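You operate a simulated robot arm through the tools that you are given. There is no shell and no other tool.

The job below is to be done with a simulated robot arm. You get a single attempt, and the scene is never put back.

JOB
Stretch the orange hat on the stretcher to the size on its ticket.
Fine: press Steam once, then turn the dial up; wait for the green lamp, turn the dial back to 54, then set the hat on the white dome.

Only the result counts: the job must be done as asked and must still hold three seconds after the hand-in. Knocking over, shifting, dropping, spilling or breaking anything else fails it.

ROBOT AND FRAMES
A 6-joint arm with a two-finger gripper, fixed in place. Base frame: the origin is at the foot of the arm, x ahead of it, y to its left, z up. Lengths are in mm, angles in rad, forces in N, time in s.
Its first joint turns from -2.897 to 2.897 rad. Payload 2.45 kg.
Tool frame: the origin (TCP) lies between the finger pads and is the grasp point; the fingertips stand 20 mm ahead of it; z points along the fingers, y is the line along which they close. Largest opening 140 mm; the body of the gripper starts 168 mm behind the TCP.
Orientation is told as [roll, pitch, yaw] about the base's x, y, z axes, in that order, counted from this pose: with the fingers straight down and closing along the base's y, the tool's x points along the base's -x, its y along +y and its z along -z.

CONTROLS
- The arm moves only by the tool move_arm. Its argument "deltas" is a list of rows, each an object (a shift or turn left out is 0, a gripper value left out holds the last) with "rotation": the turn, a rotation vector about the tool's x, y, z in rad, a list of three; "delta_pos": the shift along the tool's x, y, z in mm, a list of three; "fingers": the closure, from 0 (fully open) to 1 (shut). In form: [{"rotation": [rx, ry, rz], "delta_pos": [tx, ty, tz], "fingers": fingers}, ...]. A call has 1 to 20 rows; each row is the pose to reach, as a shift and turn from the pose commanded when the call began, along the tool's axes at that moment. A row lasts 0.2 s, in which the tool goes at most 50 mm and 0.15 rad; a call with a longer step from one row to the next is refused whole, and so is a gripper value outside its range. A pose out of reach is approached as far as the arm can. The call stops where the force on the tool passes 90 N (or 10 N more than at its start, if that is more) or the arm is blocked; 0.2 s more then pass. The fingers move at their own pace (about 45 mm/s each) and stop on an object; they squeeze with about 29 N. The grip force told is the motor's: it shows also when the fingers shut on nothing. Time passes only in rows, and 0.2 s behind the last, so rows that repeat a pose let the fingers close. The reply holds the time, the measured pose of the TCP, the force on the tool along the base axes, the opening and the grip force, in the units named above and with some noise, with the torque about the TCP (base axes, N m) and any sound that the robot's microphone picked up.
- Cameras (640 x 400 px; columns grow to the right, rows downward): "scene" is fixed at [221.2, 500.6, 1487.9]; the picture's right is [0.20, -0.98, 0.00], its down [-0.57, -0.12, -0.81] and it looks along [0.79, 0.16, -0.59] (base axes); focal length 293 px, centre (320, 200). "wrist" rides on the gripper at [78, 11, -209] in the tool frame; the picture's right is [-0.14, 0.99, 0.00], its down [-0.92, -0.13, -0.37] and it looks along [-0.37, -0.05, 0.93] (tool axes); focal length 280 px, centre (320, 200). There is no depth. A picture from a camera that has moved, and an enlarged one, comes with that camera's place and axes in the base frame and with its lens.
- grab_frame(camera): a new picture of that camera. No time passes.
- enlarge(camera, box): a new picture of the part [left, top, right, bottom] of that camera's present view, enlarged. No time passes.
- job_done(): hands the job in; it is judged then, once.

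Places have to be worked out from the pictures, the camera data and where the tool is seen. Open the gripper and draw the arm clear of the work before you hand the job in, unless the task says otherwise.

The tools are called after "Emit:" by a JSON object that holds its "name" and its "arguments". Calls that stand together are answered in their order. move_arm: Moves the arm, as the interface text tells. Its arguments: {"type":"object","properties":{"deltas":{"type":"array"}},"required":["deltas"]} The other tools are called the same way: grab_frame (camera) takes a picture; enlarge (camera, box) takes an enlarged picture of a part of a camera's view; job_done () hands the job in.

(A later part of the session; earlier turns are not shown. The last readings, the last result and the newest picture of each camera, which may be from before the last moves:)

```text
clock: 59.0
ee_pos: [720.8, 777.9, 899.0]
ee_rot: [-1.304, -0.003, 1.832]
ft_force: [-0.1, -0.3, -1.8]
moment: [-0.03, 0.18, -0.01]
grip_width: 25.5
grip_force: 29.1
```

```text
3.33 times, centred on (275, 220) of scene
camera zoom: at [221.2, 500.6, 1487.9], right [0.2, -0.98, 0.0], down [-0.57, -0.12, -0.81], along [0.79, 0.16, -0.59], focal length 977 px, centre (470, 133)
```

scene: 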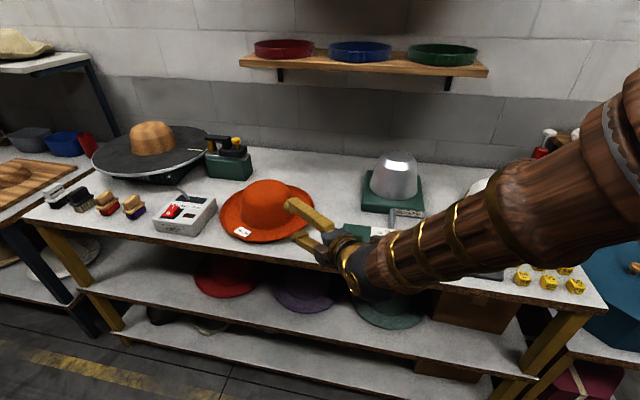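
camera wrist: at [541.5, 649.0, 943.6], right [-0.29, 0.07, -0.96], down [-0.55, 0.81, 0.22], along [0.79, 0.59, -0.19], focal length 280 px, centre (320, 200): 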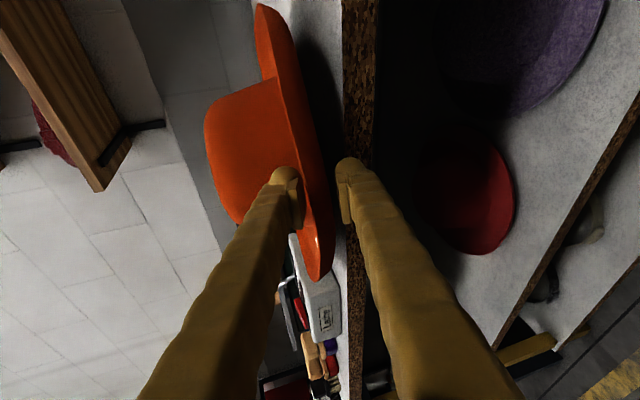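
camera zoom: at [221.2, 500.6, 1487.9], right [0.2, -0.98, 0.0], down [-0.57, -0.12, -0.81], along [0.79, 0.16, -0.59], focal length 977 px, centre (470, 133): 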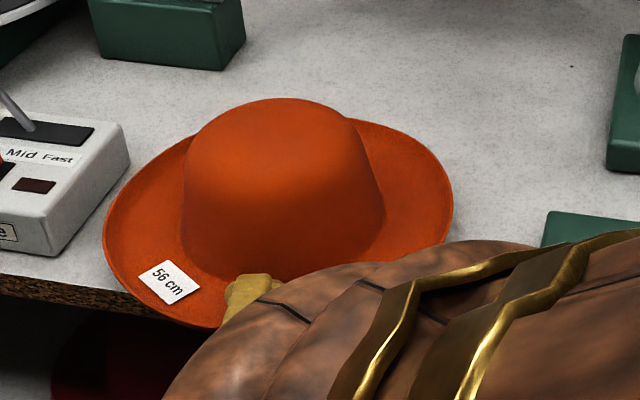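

The hat lifts with the gripper, and it weighs about 1.8 N. I raise it a further 100 mm and check how level it is.

Emit:
{"name": "move_arm", "arguments": {"deltas": [{"delta_pos": [0, -19.3, -5.2]}, {"delta_pos": [0, -38.6, -10.4]}, {"delta_pos": [0, -58, -15.5]}, {"delta_pos": [0, -77.3, -20.7]}, {"delta_pos": [0, -96.6, -25.9]}, {"delta_pos": [0, -96.6, -25.9]}]}}

Emit:
{"name": "grab_frame", "arguments": {"camera": "wrist"}}

Emit:
{"name": "enlarge", "arguments": {"camera": "scene", "box": [185, 130, 365, 280]}}

```text
clock: 60.4
ee_pos: [719.7, 776.8, 999.9]
ee_rot: [-1.307, -0.003, 1.831]
ft_force: [0.3, 0.3, -1.7]
moment: [-0.03, 0.21, -0.02]
grip_width: 24.2
grip_force: 29.7
```

```text
taken
camera wrist: at [541.0, 649.5, 1043.7], right [-0.29, 0.07, -0.96], down [-0.55, 0.81, 0.22], along [0.79, 0.59, -0.19], focal length 280 px, centre (320, 200)
```

wrist: 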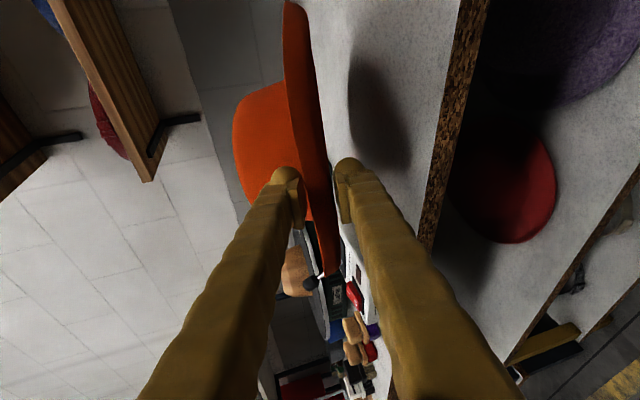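

```text
2.67 times, centred on (275, 205) of scene
camera zoom: at [221.2, 500.6, 1487.9], right [0.2, -0.98, 0.0], down [-0.57, -0.12, -0.81], along [0.79, 0.16, -0.59], focal length 782 px, centre (440, 187)
```

zoom: 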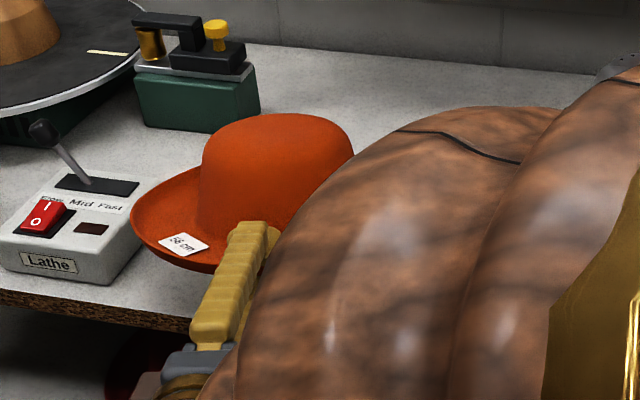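

Emit:
{"name": "enlarge", "arguments": {"camera": "wrist", "box": [200, 0, 420, 290]}}

Emit:
{"name": "enlarge", "arguments": {"camera": "scene", "box": [210, 165, 300, 240]}}

```text
1.38 times, centred on (310, 145) of wrist
camera zoom: at [541.0, 649.5, 1043.7], right [-0.29, 0.07, -0.96], down [-0.55, 0.81, 0.22], along [0.79, 0.59, -0.19], focal length 387 px, centre (334, 276)
```

zoom: 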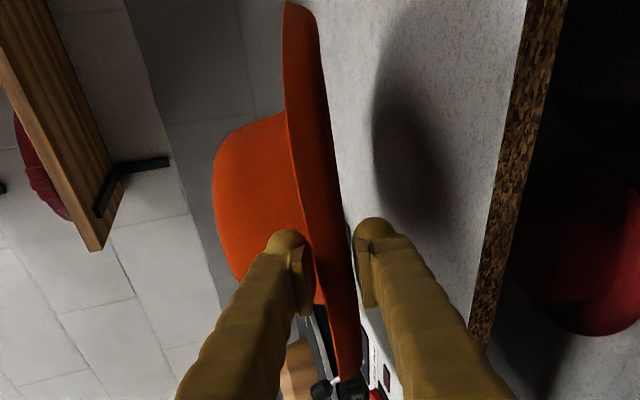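

```text
5.33 times, centred on (255, 202) of scene
camera zoom: at [221.2, 500.6, 1487.9], right [0.2, -0.98, 0.0], down [-0.57, -0.12, -0.81], along [0.79, 0.16, -0.59], focal length 1563 px, centre (667, 187)
```

zoom: 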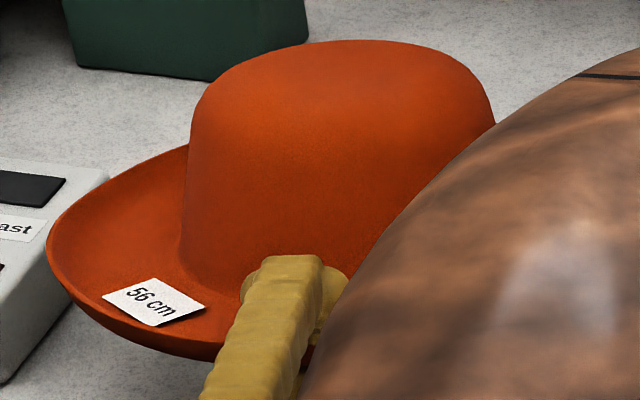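

The hat hangs with its far side drooping about 10°, which is acceptable for setting it over the dome. The stretcher dome top is at about (1143, 418, 1025), base z≈902. I raise the hat so it clears the dome.

Emit:
{"name": "move_arm", "arguments": {"deltas": [{"delta_pos": [0, -24, -6.5]}, {"delta_pos": [0, -48, -13]}, {"delta_pos": [0, -72.5, -19.5]}, {"delta_pos": [0, -97, -26]}, {"delta_pos": [0, -121, -32.5]}, {"delta_pos": [0, -135, -36.5]}]}}

Emit:
{"name": "grab_frame", "arguments": {"camera": "scene"}}

Emit:
{"name": "grab_frame", "arguments": {"camera": "wrist"}}

```text
clock: 61.8
ee_pos: [719.8, 777.0, 1138.8]
ee_rot: [-1.306, -0.002, 1.832]
ft_force: [0.2, 0.1, -1.8]
moment: [-0.07, 0.16, -0.01]
grip_width: 24.0
grip_force: 29.5
```

```text
taken
```

scene: 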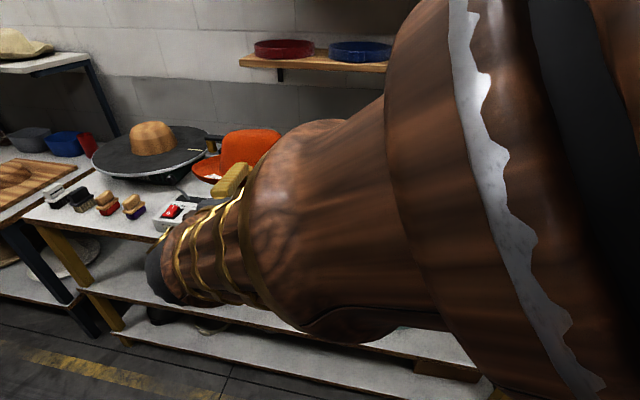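

```text
taken
camera wrist: at [542.1, 648.5, 1183.3], right [-0.29, 0.07, -0.96], down [-0.55, 0.81, 0.22], along [0.79, 0.59, -0.19], focal length 280 px, centre (320, 200)
```

wrist: 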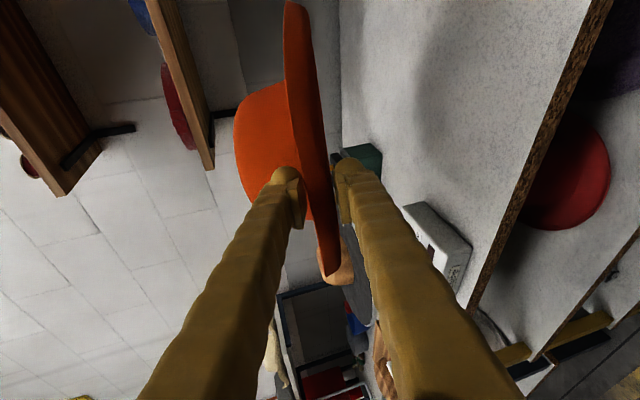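

The grip is stable. I carry the hat slowly across to above the stretcher.

Emit:
{"name": "move_arm", "arguments": {"deltas": [{"delta_pos": [18, -1.6, 6]}, {"delta_pos": [41, -3.7, 13.7]}, {"delta_pos": [65, -5.9, 21.7]}, {"delta_pos": [89, -8.1, 29.6]}, {"delta_pos": [113, -10.2, 37.6]}, {"delta_pos": [137, -12.4, 45.6]}, {"delta_pos": [161, -14.6, 53.6]}, {"delta_pos": [185, -16.7, 61.6]}, {"delta_pos": [209, -18.9, 69.6]}, {"delta_pos": [233, -21.1, 77.6]}, {"delta_pos": [257, -23.2, 85.6]}, {"delta_pos": [281, -25.4, 93.6]}, {"delta_pos": [305, -27.6, 101.6]}, {"delta_pos": [329, -29.8, 109.6]}, {"delta_pos": [353, -31.9, 117.6]}, {"delta_pos": [377, -34.1, 125.6]}, {"delta_pos": [401, -36.3, 133.6]}, {"delta_pos": [425, -38.5, 141.6]}, {"delta_pos": [449, -40.6, 149.6]}, {"delta_pos": [469.8, -42.5, 156.5]}]}}

Emit:
{"name": "grab_frame", "arguments": {"camera": "scene"}}

Emit:
{"name": "grab_frame", "arguments": {"camera": "wrist"}}

```text
clock: 66.0
ee_pos: [998.9, 364.0, 1137.4]
ee_rot: [-1.307, -0.002, 1.828]
ft_force: [0.0, -0.4, -1.0]
moment: [-0.06, 0.21, -0.03]
grip_width: 24.1
grip_force: 28.8
```

```text
taken
```

scene: 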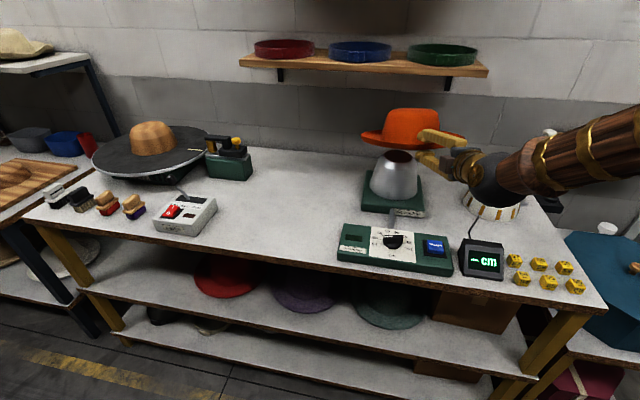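

```text
taken
camera wrist: at [819.6, 236.2, 1181.8], right [-0.29, 0.07, -0.96], down [-0.54, 0.81, 0.22], along [0.79, 0.58, -0.19], focal length 280 px, centre (320, 200)
```

wrist: 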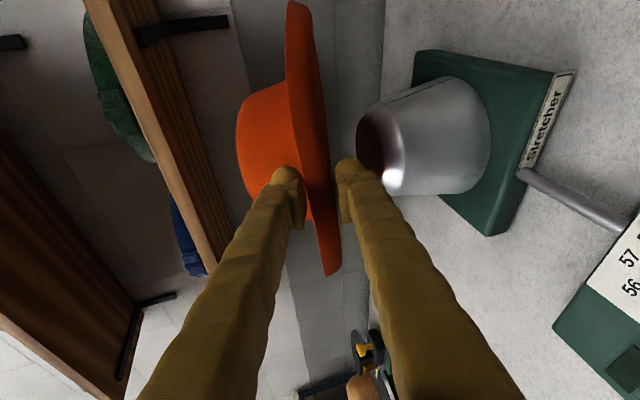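

The hat is now above the stretcher. I zoom in to check its alignment and tilt.

Emit:
{"name": "enlarge", "arguments": {"camera": "scene", "box": [340, 95, 480, 225]}}

Emit:
{"name": "enlarge", "arguments": {"camera": "wrist", "box": [220, 0, 560, 290]}}

```text
3.08 times, centred on (410, 160) of scene
camera zoom: at [221.2, 500.6, 1487.9], right [0.2, -0.98, 0.0], down [-0.57, -0.12, -0.81], along [0.79, 0.16, -0.59], focal length 902 px, centre (43, 323)
```

zoom: 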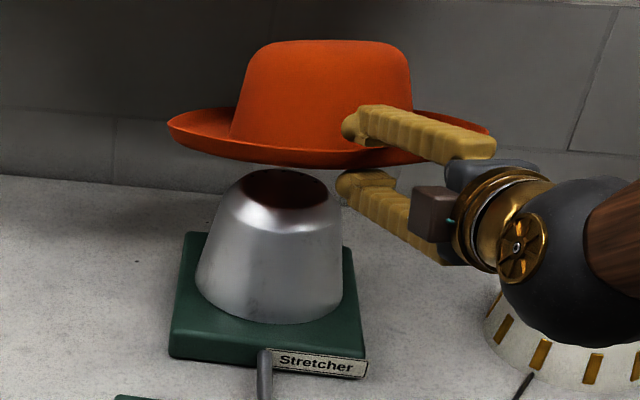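

```text
1.38 times, centred on (390, 145) of wrist
camera zoom: at [819.6, 236.2, 1181.8], right [-0.29, 0.07, -0.96], down [-0.54, 0.81, 0.22], along [0.79, 0.58, -0.19], focal length 387 px, centre (223, 276)
```

zoom: 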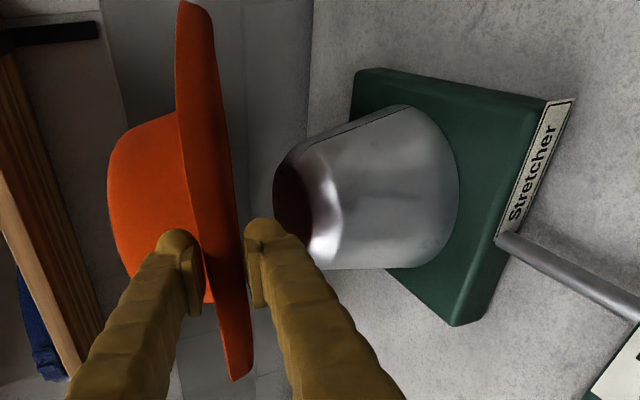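

The hat's centre is about 20 mm right (−y) and 10–15 mm far of the dome axis. I correct that and lower to just above the dome top.

Emit:
{"name": "move_arm", "arguments": {"deltas": [{"delta_pos": [-6, 1, -2]}, {"delta_pos": [-13, 1, -4]}, {"delta_pos": [-19, 9, -3]}, {"delta_pos": [-19, 22, 0.5]}, {"delta_pos": [-19, 36, 4]}, {"delta_pos": [-19, 49.7, 8]}]}}

Emit:
{"name": "enlarge", "arguments": {"camera": "scene", "box": [340, 105, 480, 225]}}

Emit:
{"name": "enlarge", "arguments": {"camera": "wrist", "box": [220, 0, 560, 290]}}

```text
clock: 67.4
ee_pos: [987.6, 380.6, 1087.4]
ee_rot: [-1.306, -0.004, 1.828]
ft_force: [-0.3, -0.5, -1.6]
moment: [-0.04, 0.18, -0.02]
grip_width: 24.2
grip_force: 29.0
```

```text
3.33 times, centred on (410, 165) of scene
camera zoom: at [221.2, 500.6, 1487.9], right [0.2, -0.98, 0.0], down [-0.57, -0.12, -0.81], along [0.79, 0.16, -0.59], focal length 977 px, centre (20, 317)
```

zoom: 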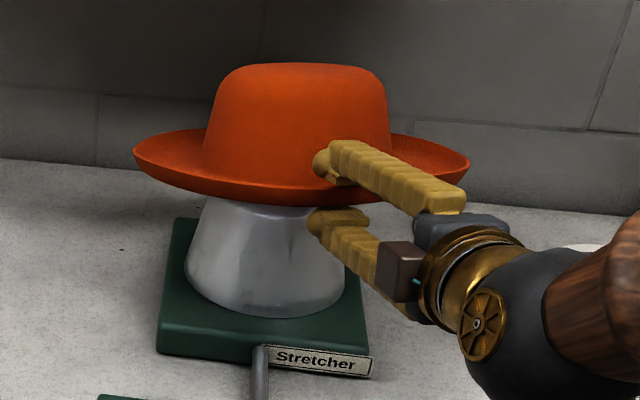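

```text
1.38 times, centred on (390, 145) of wrist
camera zoom: at [809.1, 252.2, 1132.1], right [-0.29, 0.07, -0.96], down [-0.55, 0.81, 0.22], along [0.79, 0.59, -0.19], focal length 387 px, centre (223, 276)
```

zoom: 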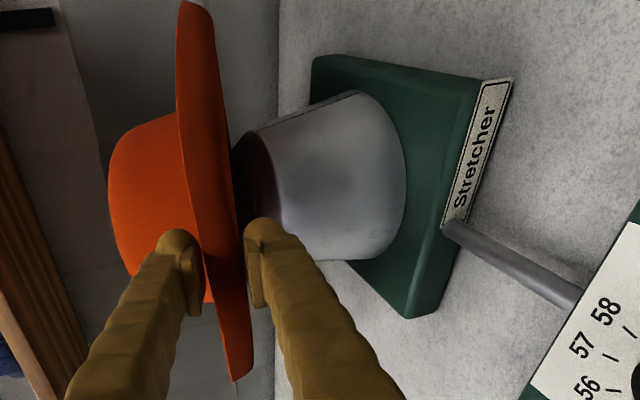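

Alignment is within about 10 mm. I shift 8 mm left and lower in stages, watching forces.

Emit:
{"name": "move_arm", "arguments": {"deltas": [{"delta_pos": [-7.7, 0, 2]}, {"delta_pos": [-7.7, 14, 6]}, {"delta_pos": [-7.7, 29, 10]}, {"delta_pos": [-7.7, 43.5, 14]}, {"delta_pos": [-7.7, 58, 18]}, {"delta_pos": [-7.7, 68, 20.5]}]}}

Emit:
{"name": "enlarge", "arguments": {"camera": "scene", "box": [340, 115, 480, 235]}}

Emit:
{"name": "enlarge", "arguments": {"camera": "wrist", "box": [220, 0, 560, 290]}}

```text
clock: 68.8
ee_pos: [987.8, 390.9, 1016.9]
ee_rot: [-1.304, -0.001, 1.823]
ft_force: [6.7, 1.1, -1.7]
moment: [0.01, -0.1, 0.03]
grip_width: 24.7
grip_force: 28.9
```

```text
3.33 times, centred on (410, 175) of scene
camera zoom: at [221.2, 500.6, 1487.9], right [0.2, -0.98, 0.0], down [-0.57, -0.12, -0.81], along [0.79, 0.16, -0.59], focal length 977 px, centre (20, 283)
```

zoom: 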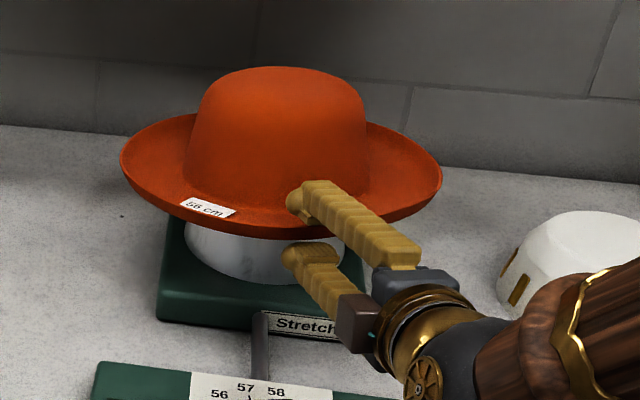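

```text
1.38 times, centred on (390, 145) of wrist
camera zoom: at [807.6, 264.2, 1060.9], right [-0.29, 0.07, -0.96], down [-0.54, 0.81, 0.22], along [0.79, 0.58, -0.2], focal length 387 px, centre (223, 276)
```

zoom: 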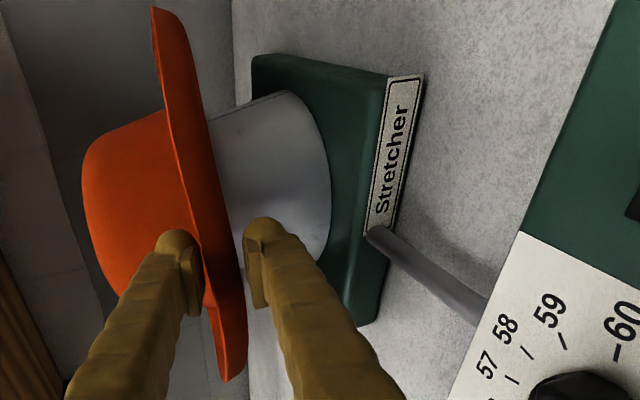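

Contact: the dome is pushing the hat in +x (6.7 N). I shift +x by 9 mm and continue lowering gently.

Emit:
{"name": "move_arm", "arguments": {"deltas": [{"delta_pos": [2.3, -2.3, 8.4]}, {"delta_pos": [2.3, 7.3, 11]}, {"delta_pos": [2.3, 17, 13.6]}]}}

Emit:
{"name": "enlarge", "arguments": {"camera": "scene", "box": [340, 115, 480, 235]}}

Emit:
{"name": "enlarge", "arguments": {"camera": "wrist", "box": [220, 0, 560, 290]}}

```text
clock: 69.6
ee_pos: [994.8, 396.7, 998.1]
ee_rot: [-1.304, 0.0, 1.82]
ft_force: [6.7, 1.3, -0.5]
moment: [0.0, -0.21, 0.07]
grip_width: 24.3
grip_force: 29.2
out of reach, approached as far as the arm can: row 2, 3
```

```text
3.33 times, centred on (410, 175) of scene
camera zoom: at [221.2, 500.6, 1487.9], right [0.2, -0.98, 0.0], down [-0.57, -0.12, -0.81], along [0.79, 0.16, -0.59], focal length 977 px, centre (20, 283)
```

zoom: 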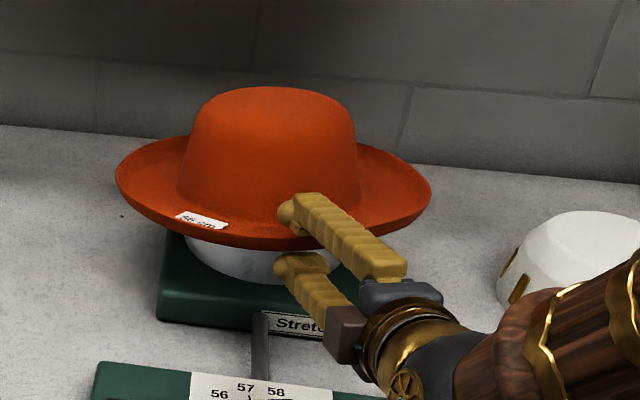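

```text
1.38 times, centred on (390, 145) of wrist
camera zoom: at [815.6, 269.2, 1043.7], right [-0.29, 0.07, -0.96], down [-0.54, 0.81, 0.22], along [0.79, 0.58, -0.2], focal length 387 px, centre (223, 276)
```

zoom: 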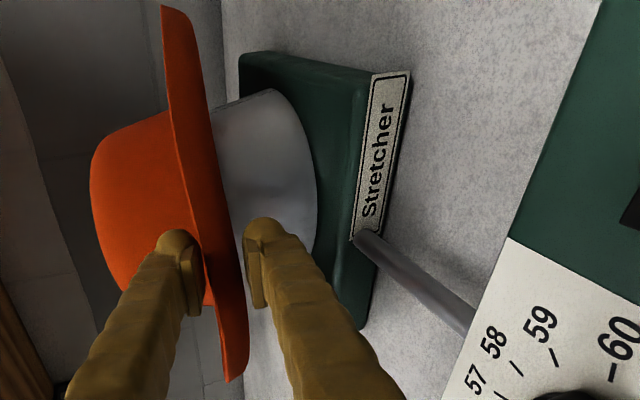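

The wrist is near a singular alignment here. I'll raise slightly and swing the tool 20° around the dome's axis, turning the round hat with it, to get clear of the alignment.

Emit:
{"name": "move_arm", "arguments": {"deltas": [{"delta_pos": [0, -11.6, -3.2]}, {"delta_pos": [-10, -12.4, -1.5], "rotation": [0, 0.068, 0.018]}, {"delta_pos": [-20, -13.1, 1], "rotation": [0, 0.135, 0.037]}, {"delta_pos": [-30, -13.9, 4], "rotation": [0, 0.203, 0.055]}, {"delta_pos": [-40, -14.7, 7], "rotation": [0, 0.27, 0.074]}, {"delta_pos": [-50, -15.4, 10.8], "rotation": [0, 0.338, 0.092]}]}}

Emit:
{"name": "enlarge", "arguments": {"camera": "scene", "box": [340, 115, 480, 235]}}

Emit:
{"name": "grab_frame", "arguments": {"camera": "wrist"}}

```text
clock: 71.0
ee_pos: [995.7, 447.6, 1010.6]
ee_rot: [-1.306, -0.004, 1.479]
ft_force: [5.0, 0.1, -1.0]
moment: [0.04, -0.14, 0.29]
grip_width: 24.2
grip_force: 29.2
```

```text
3.33 times, centred on (410, 175) of scene
camera zoom: at [221.2, 500.6, 1487.9], right [0.2, -0.98, 0.0], down [-0.57, -0.12, -0.81], along [0.79, 0.16, -0.59], focal length 977 px, centre (20, 283)
```

zoom: 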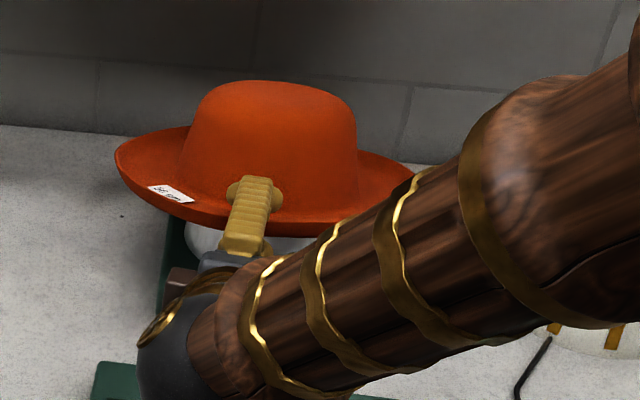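

```text
taken
camera wrist: at [784.2, 387.6, 1054.2], right [-0.25, 0.16, -0.96], down [-0.24, 0.95, 0.22], along [0.94, 0.28, -0.19], focal length 280 px, centre (320, 200)
```

wrist: 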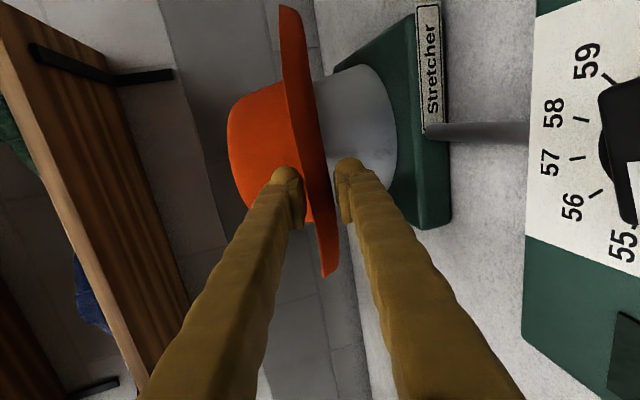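

Good. I shift +x slightly and lower further.

Emit:
{"name": "move_arm", "arguments": {"deltas": [{"delta_pos": [-0.6, -1.6, 5.8]}, {"delta_pos": [-0.6, 10, 8.9]}, {"delta_pos": [-0.6, 21.6, 12]}, {"delta_pos": [-0.6, 33.2, 15.2]}, {"delta_pos": [-0.6, 45, 18.5]}]}}

Emit:
{"name": "enlarge", "arguments": {"camera": "scene", "box": [340, 115, 480, 235]}}

Emit:
{"name": "grab_frame", "arguments": {"camera": "wrist"}}

```text
clock: 72.2
ee_pos: [1003.1, 447.1, 961.3]
ee_rot: [-1.303, -0.002, 1.482]
ft_force: [1.1, 0.3, 1.2]
moment: [-0.07, -0.19, 0.07]
grip_width: 24.7
grip_force: 29.1
```

```text
3.33 times, centred on (410, 175) of scene
camera zoom: at [221.2, 500.6, 1487.9], right [0.2, -0.98, 0.0], down [-0.57, -0.12, -0.81], along [0.79, 0.16, -0.59], focal length 977 px, centre (20, 283)
```

zoom: 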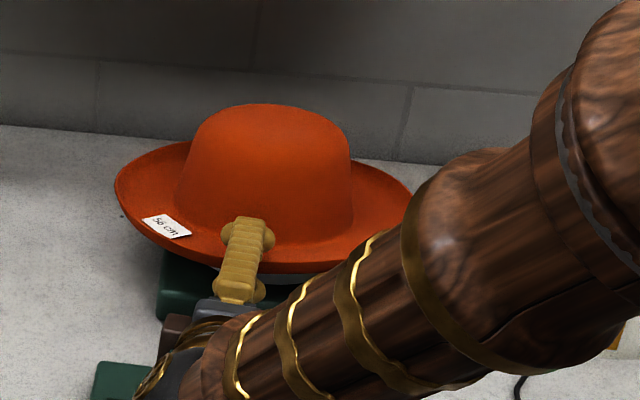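

```text
taken
camera wrist: at [791.1, 387.0, 1006.2], right [-0.25, 0.16, -0.96], down [-0.24, 0.95, 0.22], along [0.94, 0.28, -0.19], focal length 280 px, centre (320, 200)
```

wrist: 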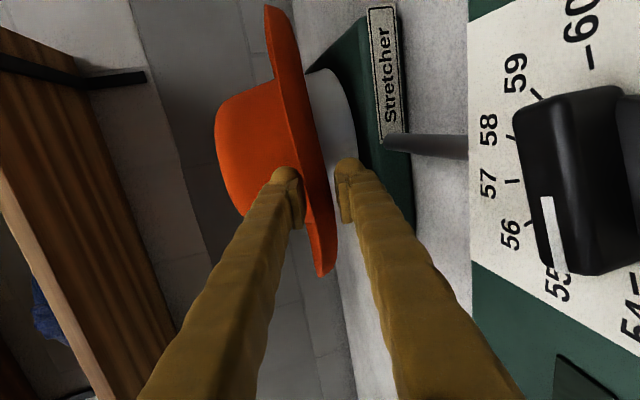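

Forces are low and the hat is going down over the dome. I lower 12 mm more, then open the fingers to let it settle.

Emit:
{"name": "move_arm", "arguments": {"deltas": [{"delta_pos": [0, 6, 1.6]}, {"delta_pos": [0, 11.6, 3.2]}, {"delta_pos": [0, 11.6, 3.2]}]}}

Emit:
{"name": "enlarge", "arguments": {"camera": "scene", "box": [340, 115, 480, 235]}}

Emit:
{"name": "enlarge", "arguments": {"camera": "wrist", "box": [200, 0, 440, 290]}}

```text
clock: 73.0
ee_pos: [1002.0, 447.3, 949.6]
ee_rot: [-1.304, -0.003, 1.48]
ft_force: [0.9, 1.5, 2.8]
moment: [0.11, -0.3, 0.11]
grip_width: 25.1
grip_force: 29.0
```

```text
3.33 times, centred on (410, 175) of scene
camera zoom: at [221.2, 500.6, 1487.9], right [0.2, -0.98, 0.0], down [-0.57, -0.12, -0.81], along [0.79, 0.16, -0.59], focal length 977 px, centre (20, 283)
```

zoom: 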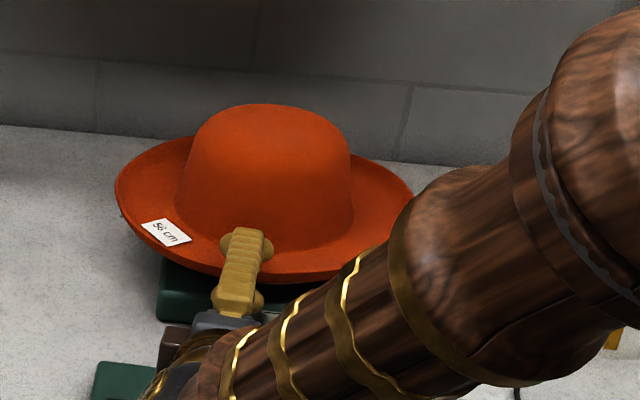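

```text
1.38 times, centred on (320, 145) of wrist
camera zoom: at [791.2, 386.9, 993.9], right [-0.25, 0.16, -0.96], down [-0.24, 0.95, 0.22], along [0.94, 0.28, -0.19], focal length 387 px, centre (320, 276)
```

zoom: 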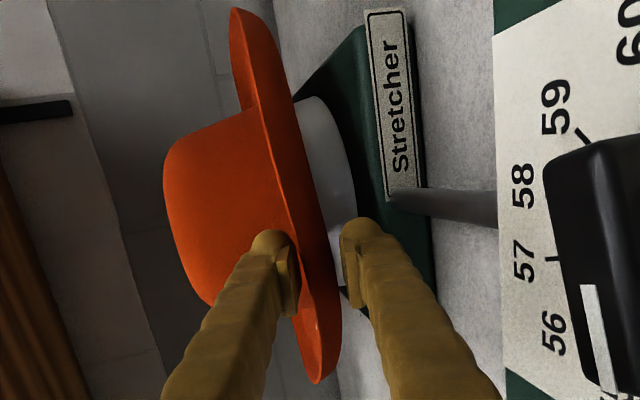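

The crown top has stopped descending, so the hat rests on the dome. I open the fingers and check before withdrawing.

Emit:
{"name": "move_arm", "arguments": {"deltas": [{"delta_pos": [0, 0, 0], "fingers": 0.7}, {"delta_pos": [0, 0, 0], "fingers": 0.6}, {"delta_pos": [0, 0, 0], "fingers": 0.55}, {"delta_pos": [0, 0, 0], "fingers": 0.5}]}}

Emit:
{"name": "enlarge", "arguments": {"camera": "wrist", "box": [200, 0, 440, 290]}}

Emit:
{"name": "enlarge", "arguments": {"camera": "scene", "box": [340, 115, 480, 235]}}

```text
clock: 74.0
ee_pos: [1002.9, 447.1, 949.8]
ee_rot: [-1.305, -0.004, 1.479]
ft_force: [0.1, 0.5, -0.7]
moment: [0.02, 0.02, 0.0]
grip_width: 70.3
grip_force: 0.1
```

```text
1.38 times, centred on (320, 145) of wrist
camera zoom: at [791.2, 386.8, 993.9], right [-0.25, 0.16, -0.96], down [-0.24, 0.95, 0.22], along [0.94, 0.28, -0.19], focal length 387 px, centre (320, 276)
```

zoom: 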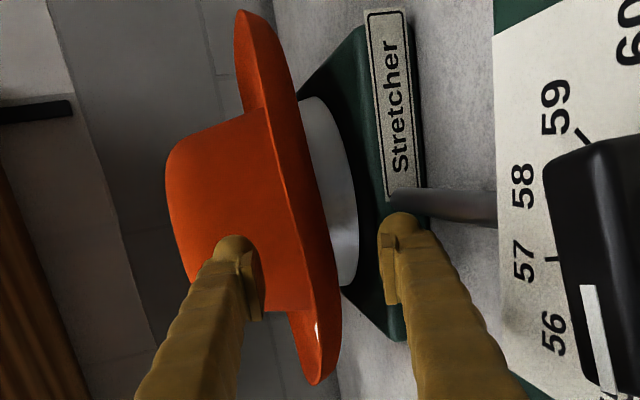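

```text
3.33 times, centred on (410, 175) of scene
camera zoom: at [221.2, 500.6, 1487.9], right [0.2, -0.98, 0.0], down [-0.57, -0.12, -0.81], along [0.79, 0.16, -0.59], focal length 977 px, centre (20, 283)
```

zoom: 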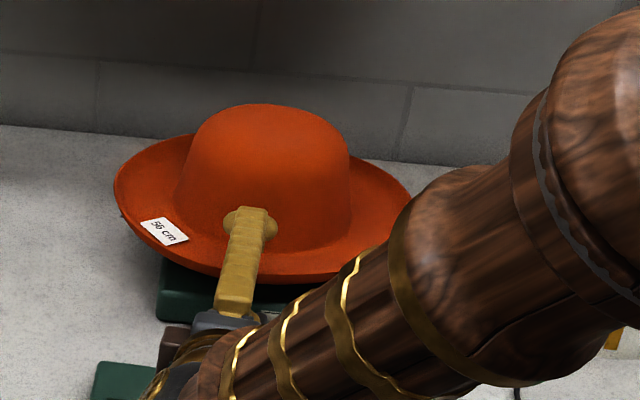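

The hat sits level on the dome. I withdraw straight back along the tool axis, then rise.

Emit:
{"name": "move_arm", "arguments": {"deltas": [{"delta_pos": [0, 0, -30]}, {"delta_pos": [0, 0, -65]}, {"delta_pos": [0, 0, -100]}, {"delta_pos": [0, -35, -120]}, {"delta_pos": [0, -75, -135]}, {"delta_pos": [0, -115, -146]}, {"delta_pos": [0, -155, -157]}]}}

Emit:
{"name": "grab_frame", "arguments": {"camera": "scene"}}

Emit:
{"name": "grab_frame", "arguments": {"camera": "wrist"}}

```text
clock: 75.6
ee_pos: [892.0, 458.3, 1142.2]
ee_rot: [-1.304, -0.005, 1.48]
ft_force: [0.0, 0.1, -0.5]
moment: [-0.01, -0.02, -0.03]
grip_width: 70.0
grip_force: 0.0
```

```text
taken
```

scene: 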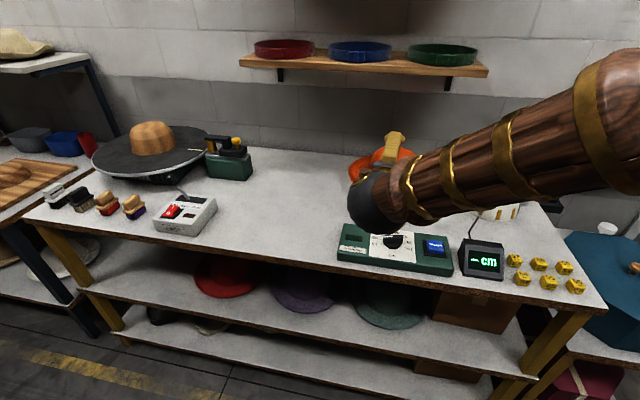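

```text
taken
camera wrist: at [680.4, 398.1, 1187.3], right [-0.25, 0.16, -0.96], down [-0.24, 0.95, 0.22], along [0.94, 0.28, -0.19], focal length 280 px, centre (320, 200)
```

wrist: 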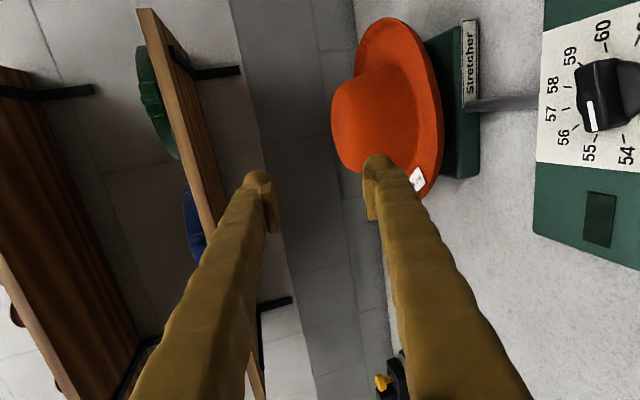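

The hat is left on the stretcher. Now I bring the tool back to pointing straight down, near the control panel.

Emit:
{"name": "move_arm", "arguments": {"deltas": [{"delta_pos": [9, 1, -7], "rotation": [-0.145, 0, 0]}, {"delta_pos": [19, 2, -14], "rotation": [-0.29, 0, 0]}, {"delta_pos": [28, 2, -22], "rotation": [-0.435, 0, 0]}, {"delta_pos": [37, 3, -29], "rotation": [-0.58, 0, 0]}, {"delta_pos": [47, 4, -36], "rotation": [-0.725, 0, 0]}, {"delta_pos": [56, 5, -43], "rotation": [-0.87, 0, 0]}, {"delta_pos": [65, 6, -50], "rotation": [-1.015, 0, 0]}, {"delta_pos": [75, 7, -58], "rotation": [-1.16, 0, 0]}, {"delta_pos": [84, 7.4, -65], "rotation": [-1.304, 0, 0]}]}}

Emit:
{"name": "grab_frame", "arguments": {"camera": "wrist"}}

Emit:
{"name": "grab_frame", "arguments": {"camera": "scene"}}

```text
clock: 77.6
ee_pos: [819.5, 378.1, 1149.8]
ee_rot: [0.002, -0.004, 1.483]
ft_force: [0.3, -0.2, 0.3]
moment: [-0.01, -0.06, 0.0]
grip_width: 69.9
grip_force: 0.0
```

```text
taken
camera wrist: at [801.0, 300.0, 1358.5], right [-0.97, 0.23, 0.0], down [0.21, 0.9, 0.37], along [0.08, 0.36, -0.93], focal length 280 px, centre (320, 200)
```

wrist: 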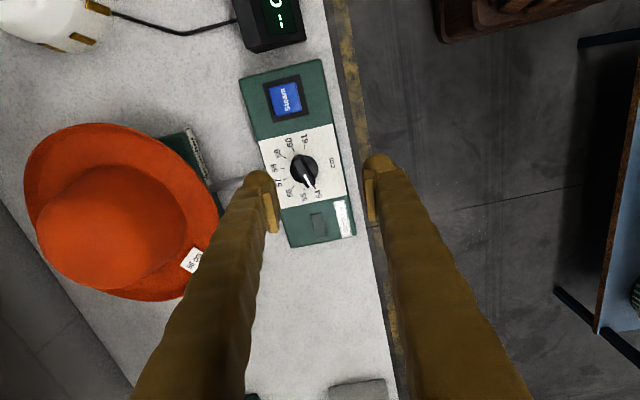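

```text
taken
```

scene: 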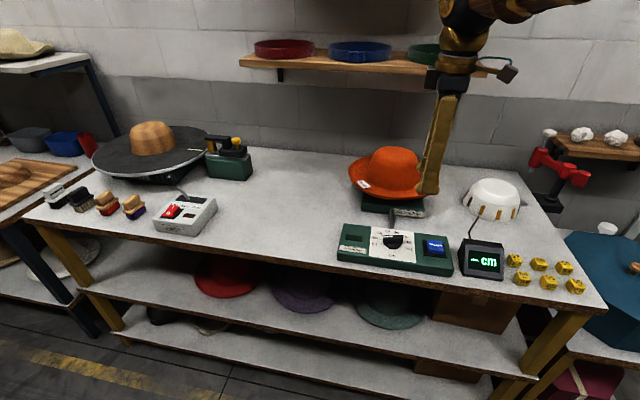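

Emit:
{"name": "enlarge", "arguments": {"camera": "wrist", "box": [225, 50, 375, 250]}}

Emit:
{"name": "enlarge", "arguments": {"camera": "wrist", "box": [250, 120, 350, 210]}}

Emit:
{"name": "enlarge", "arguments": {"camera": "scene", "box": [330, 130, 470, 285]}}

```text
2.00 times, centred on (300, 150) of wrist
camera zoom: at [801.0, 300.0, 1358.5], right [-0.97, 0.23, 0.0], down [0.21, 0.9, 0.37], along [0.08, 0.36, -0.93], focal length 561 px, centre (360, 300)
```

zoom: 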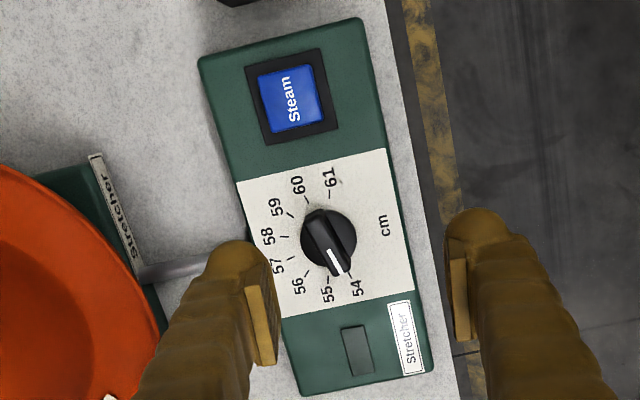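

```text
4.44 times, centred on (300, 165) of wrist
camera zoom: at [801.0, 300.0, 1358.5], right [-0.97, 0.23, 0.0], down [0.21, 0.9, 0.37], along [0.08, 0.36, -0.93], focal length 1246 px, centre (409, 356)
```

zoom: 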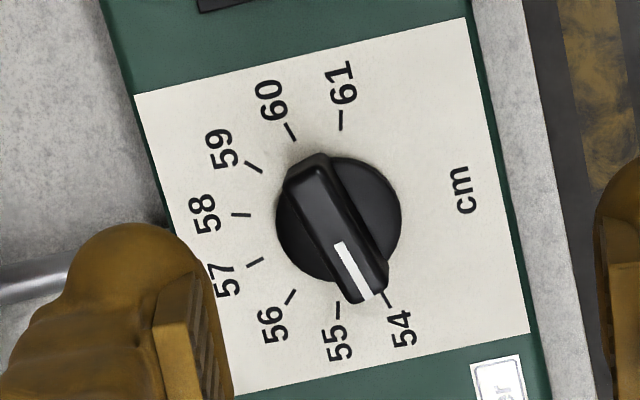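

```text
2.58 times, centred on (400, 208) of scene
camera zoom: at [221.2, 500.6, 1487.9], right [0.2, -0.98, 0.0], down [-0.57, -0.12, -0.81], along [0.79, 0.16, -0.59], focal length 756 px, centre (114, 181)
```

zoom: 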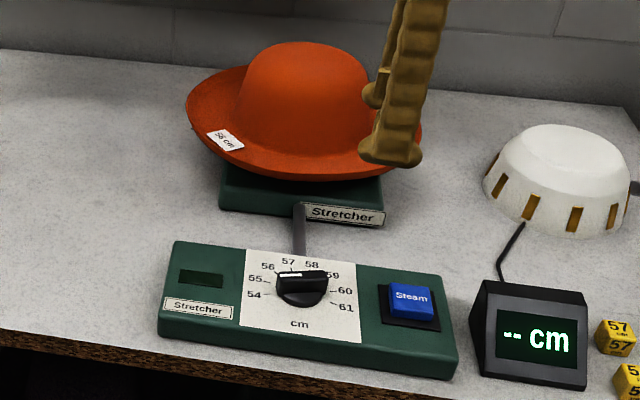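

The dial is at 54 with 30° per cm; Steam is at about (859, 302, 900) and the knob axis at (855, 418). I close the fingers and go above the Steam button.

Emit:
{"name": "move_arm", "arguments": {"deltas": [{"delta_pos": [14, -9, 30], "fingers": 1.0}, {"delta_pos": [29, -18, 65]}, {"delta_pos": [43, -28, 100]}, {"delta_pos": [58, -37, 140]}, {"delta_pos": [72, -46, 175]}, {"delta_pos": [72, -46, 190]}, {"delta_pos": [72, -46, 190]}]}}

Emit:
{"name": "grab_frame", "arguments": {"camera": "wrist"}}

Emit:
{"name": "enlarge", "arguments": {"camera": "scene", "box": [330, 170, 470, 285]}}

```text
clock: 79.2
ee_pos: [857.8, 303.7, 959.1]
ee_rot: [-0.002, -0.002, 1.48]
ft_force: [-0.7, -0.2, -0.3]
moment: [0.01, 0.04, 0.03]
grip_width: 0.1
grip_force: 28.7
```

```text
taken
camera wrist: at [838.3, 225.3, 1168.9], right [-0.97, 0.23, 0.0], down [0.21, 0.9, 0.37], along [0.09, 0.36, -0.93], focal length 280 px, centre (320, 200)
```

wrist: 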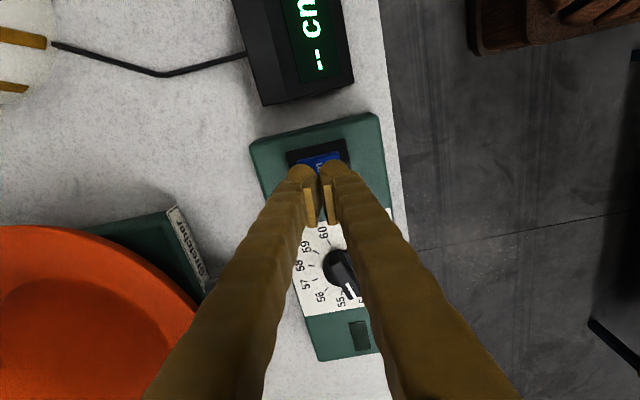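

```text
3.48 times, centred on (400, 228) of scene
camera zoom: at [221.2, 500.6, 1487.9], right [0.2, -0.98, 0.0], down [-0.57, -0.12, -0.81], along [0.79, 0.16, -0.59], focal length 1019 px, centre (42, 104)
```

zoom: 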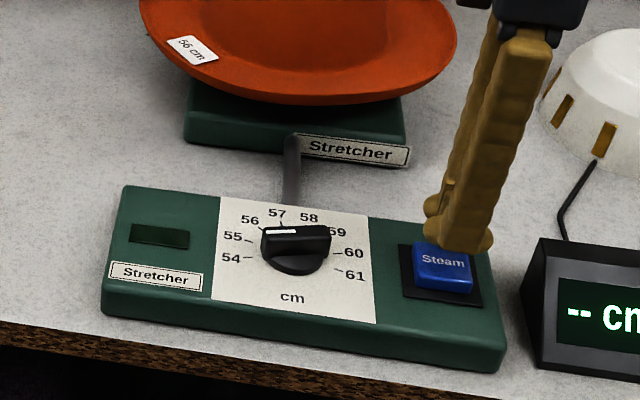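

The fingertips are lined up over the button. I descend and press gently in small steps.

Emit:
{"name": "move_arm", "arguments": {"deltas": [{"delta_pos": [0, 0, 15]}, {"delta_pos": [0, 0, 28]}, {"delta_pos": [0, 0, 33]}]}}

Emit:
{"name": "enlarge", "arguments": {"camera": "scene", "box": [400, 210, 470, 265]}}

```text
clock: 80.0
ee_pos: [858.9, 303.9, 927.5]
ee_rot: [-0.001, -0.004, 1.48]
ft_force: [-0.7, 0.7, 2.3]
moment: [0.02, 0.01, 0.01]
grip_width: 5.9
grip_force: 29.4
heard: click
```

```text
7.27 times, centred on (435, 238) of scene
camera zoom: at [221.2, 500.6, 1487.9], right [0.2, -0.98, 0.0], down [-0.57, -0.12, -0.81], along [0.79, 0.16, -0.59], focal length 2132 px, centre (-516, -73)
```

zoom: 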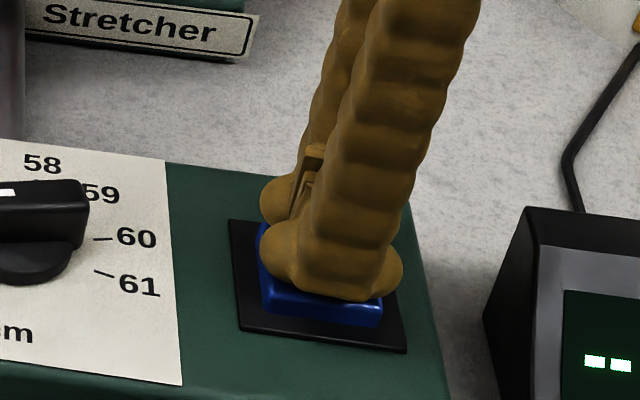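

A click was heard, so Steam is pressed. I lift straight off and check.

Emit:
{"name": "move_arm", "arguments": {"deltas": [{"delta_pos": [0, 0, -20]}, {"delta_pos": [0, 0, -60]}, {"delta_pos": [0, 0, -85]}]}}

Emit:
{"name": "enlarge", "arguments": {"camera": "scene", "box": [330, 130, 530, 285]}}

```text
clock: 80.8
ee_pos: [858.7, 303.5, 1011.0]
ee_rot: [0.001, -0.005, 1.48]
ft_force: [-0.3, 0.4, -0.5]
moment: [0.0, -0.01, 0.01]
grip_width: 0.0
grip_force: 29.4
```

```text
2.58 times, centred on (430, 208) of scene
camera zoom: at [221.2, 500.6, 1487.9], right [0.2, -0.98, 0.0], down [-0.57, -0.12, -0.81], along [0.79, 0.16, -0.59], focal length 756 px, centre (36, 181)
```

zoom: 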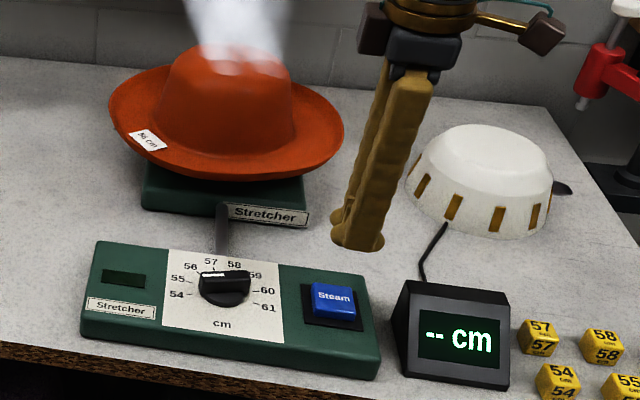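

Steam is rising from the hat. I move over the knob, turn the fingers to straddle its bar, and open them.

Emit:
{"name": "move_arm", "arguments": {"deltas": [{"delta_pos": [-38, 5, 10], "rotation": [0, 0, -0.118], "fingers": 0.6}, {"delta_pos": [-76, 9, 20], "rotation": [0, 0, -0.236]}, {"delta_pos": [-113.7, 14, 35], "rotation": [0, 0, -0.353]}, {"delta_pos": [-113.7, 14, 45], "rotation": [0, 0, -0.353]}]}}

Emit:
{"name": "grab_frame", "arguments": {"camera": "wrist"}}

Emit:
{"name": "enlarge", "arguments": {"camera": "scene", "box": [330, 190, 470, 285]}}

```text
clock: 81.8
ee_pos: [856.2, 418.2, 969.1]
ee_rot: [-0.004, -0.004, 1.836]
ft_force: [-0.8, -0.3, 1.2]
moment: [-0.01, 0.04, -0.02]
grip_width: 56.1
grip_force: 0.0
```

```text
taken
camera wrist: at [864.3, 339.3, 1178.0], right [-0.99, -0.13, 0.0], down [-0.12, 0.92, 0.37], along [-0.04, 0.37, -0.93], focal length 280 px, centre (320, 200)
```

wrist: 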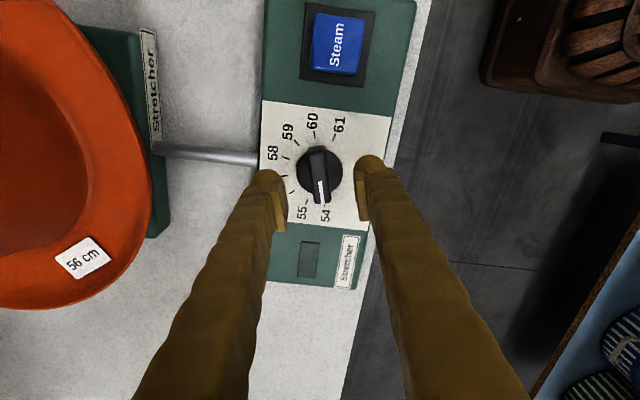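

```text
4.21 times, centred on (400, 238) of scene
camera zoom: at [221.2, 500.6, 1487.9], right [0.2, -0.98, 0.0], down [-0.57, -0.12, -0.81], along [0.79, 0.16, -0.59], focal length 1234 px, centre (-17, 42)
```

zoom: 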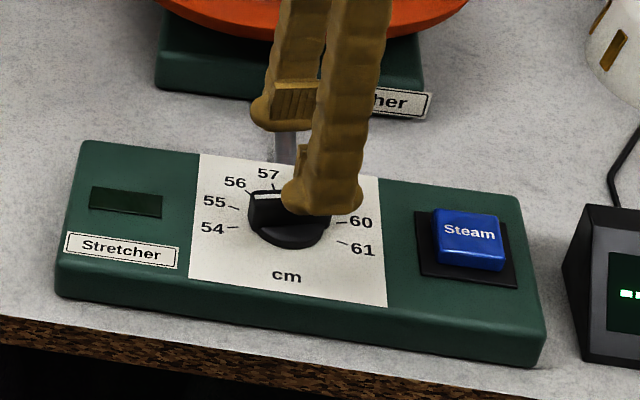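

The fingers straddle the knob symmetrically and are aligned with its bar. I descend to knob height.

Emit:
{"name": "move_arm", "arguments": {"deltas": [{"delta_pos": [-3, -1, 20]}, {"delta_pos": [-3, -1, 38]}, {"delta_pos": [-3, -1, 47]}]}}

Emit:
{"name": "enlarge", "arguments": {"camera": "scene", "box": [350, 215, 440, 275]}}

Emit:
{"name": "enlarge", "arguments": {"camera": "wrist", "box": [240, 110, 400, 240]}}

```text
clock: 82.6
ee_pos: [857.5, 422.8, 920.8]
ee_rot: [-0.004, -0.004, 1.835]
ft_force: [-0.1, -0.3, 0.8]
moment: [-0.01, -0.04, -0.02]
grip_width: 55.6
grip_force: 0.0
```

```text
6.67 times, centred on (395, 245) of scene
camera zoom: at [221.2, 500.6, 1487.9], right [0.2, -0.98, 0.0], down [-0.57, -0.12, -0.81], along [0.79, 0.16, -0.59], focal length 1954 px, centre (-180, -100)
```

zoom: 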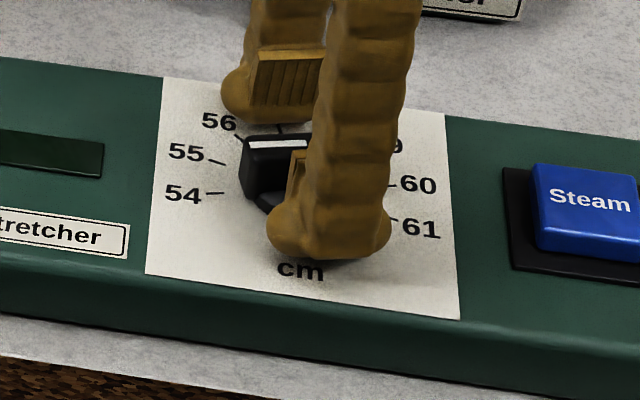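

```text
3.08 times, centred on (320, 175) of wrist
camera zoom: at [865.6, 342.8, 1129.7], right [-0.99, -0.12, 0.0], down [-0.12, 0.92, 0.37], along [-0.04, 0.37, -0.93], focal length 863 px, centre (320, 277)
```

zoom: 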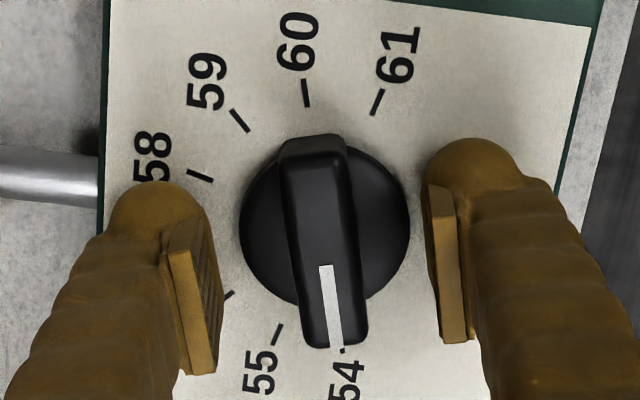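

The bar is centred between the pads. I close the fingers on it.

Emit:
{"name": "move_arm", "arguments": {"deltas": [{"fingers": 1.0}, {"fingers": 1.0}, {"fingers": 1.0}, {"fingers": 1.0}]}}

Emit:
{"name": "enlarge", "arguments": {"camera": "scene", "box": [330, 130, 470, 285]}}

```text
clock: 83.6
ee_pos: [855.8, 422.8, 924.4]
ee_rot: [-0.006, -0.003, 1.834]
ft_force: [-52.0, -11.8, 71.1]
moment: [-0.41, 1.0, -0.14]
grip_width: 17.5
grip_force: 38.6
```

```text
2.58 times, centred on (400, 208) of scene
camera zoom: at [221.2, 500.6, 1487.9], right [0.2, -0.98, 0.0], down [-0.57, -0.12, -0.81], along [0.79, 0.16, -0.59], focal length 756 px, centre (114, 181)
```

zoom: 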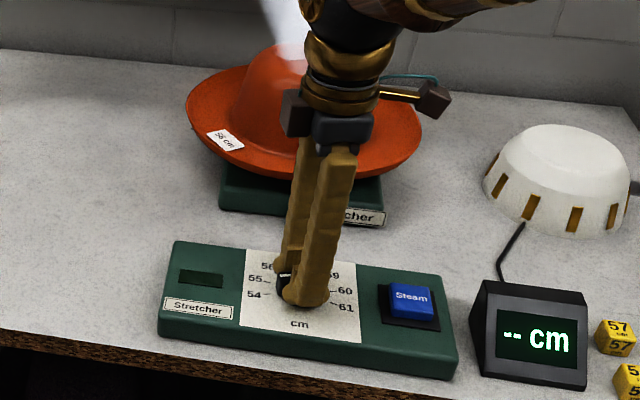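

The fingertips are pressing down and sideways on the knob base. I relieve it by raising 5 mm and shifting 4 mm toward −x.

Emit:
{"name": "move_arm", "arguments": {"deltas": [{"delta_pos": [-0.5, 2, -3]}, {"delta_pos": [-1, 4, -6]}, {"delta_pos": [-1, 4, -6]}]}}

Emit:
{"name": "enlarge", "arguments": {"camera": "wrist", "box": [240, 110, 400, 240]}}

```text
clock: 84.4
ee_pos: [855.1, 421.6, 924.3]
ee_rot: [-0.006, -0.003, 1.835]
ft_force: [55.9, 12.0, -9.3]
moment: [-0.13, -0.25, 0.16]
grip_width: 17.0
grip_force: 42.8
```

```text
3.08 times, centred on (320, 175) of wrist
camera zoom: at [863.2, 342.6, 1133.5], right [-0.99, -0.12, -0.01], down [-0.12, 0.92, 0.37], along [-0.04, 0.37, -0.93], focal length 863 px, centre (320, 277)
```

zoom: 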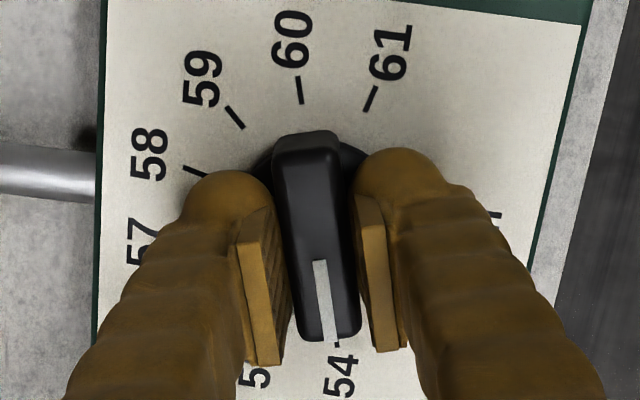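

The sideways force flipped sign, so the true centre is halfway. I move back 2 mm.

Emit:
{"name": "move_arm", "arguments": {"deltas": [{"delta_pos": [0.5, -2, 0]}, {"delta_pos": [0.5, -2, 0]}]}}

```text
clock: 85.0
ee_pos: [855.7, 422.5, 925.0]
ee_rot: [-0.003, -0.002, 1.833]
ft_force: [57.7, 20.5, -28.7]
moment: [0.09, -0.34, 0.12]
grip_width: 17.2
grip_force: 42.6
```

I open slightly to release the residual stress and re-centre.

Emit:
{"name": "move_arm", "arguments": {"deltas": [{"fingers": 0.75}, {"fingers": 0.75}, {"fingers": 0.75}]}}

Emit:
{"name": "enlarge", "arguments": {"camera": "wrist", "box": [240, 110, 400, 240]}}

```text
clock: 85.8
ee_pos: [854.1, 421.7, 926.0]
ee_rot: [-0.002, -0.004, 1.835]
ft_force: [0.0, -0.1, 1.0]
moment: [-0.04, 0.01, -0.02]
grip_width: 34.9
grip_force: 0.2
```

```text
3.08 times, centred on (320, 175) of wrist
camera zoom: at [862.8, 342.2, 1135.3], right [-0.99, -0.12, 0.0], down [-0.12, 0.92, 0.37], along [-0.04, 0.37, -0.93], focal length 863 px, centre (320, 277)
```

zoom: 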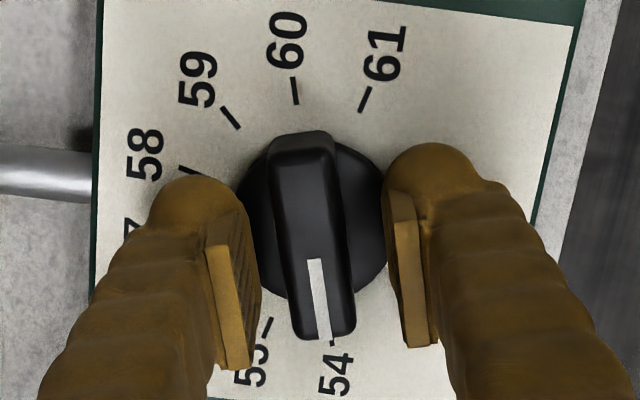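

The bar is 2 mm left of the pad centre. I shift by that and close again.

Emit:
{"name": "move_arm", "arguments": {"deltas": [{"delta_pos": [2.4, -2.2, 0], "fingers": 0.75}, {"delta_pos": [2.4, -2.2, 0], "fingers": 0.9}, {"delta_pos": [2.4, -2.2, 0], "fingers": 1.0}, {"delta_pos": [2.4, -2.2, 0], "fingers": 1.0}]}}

```text
clock: 86.8
ee_pos: [856.1, 420.7, 925.6]
ee_rot: [-0.003, -0.004, 1.834]
ft_force: [-17.6, -4.9, 3.0]
moment: [-0.07, 0.19, -0.02]
grip_width: 16.8
grip_force: 38.3
```

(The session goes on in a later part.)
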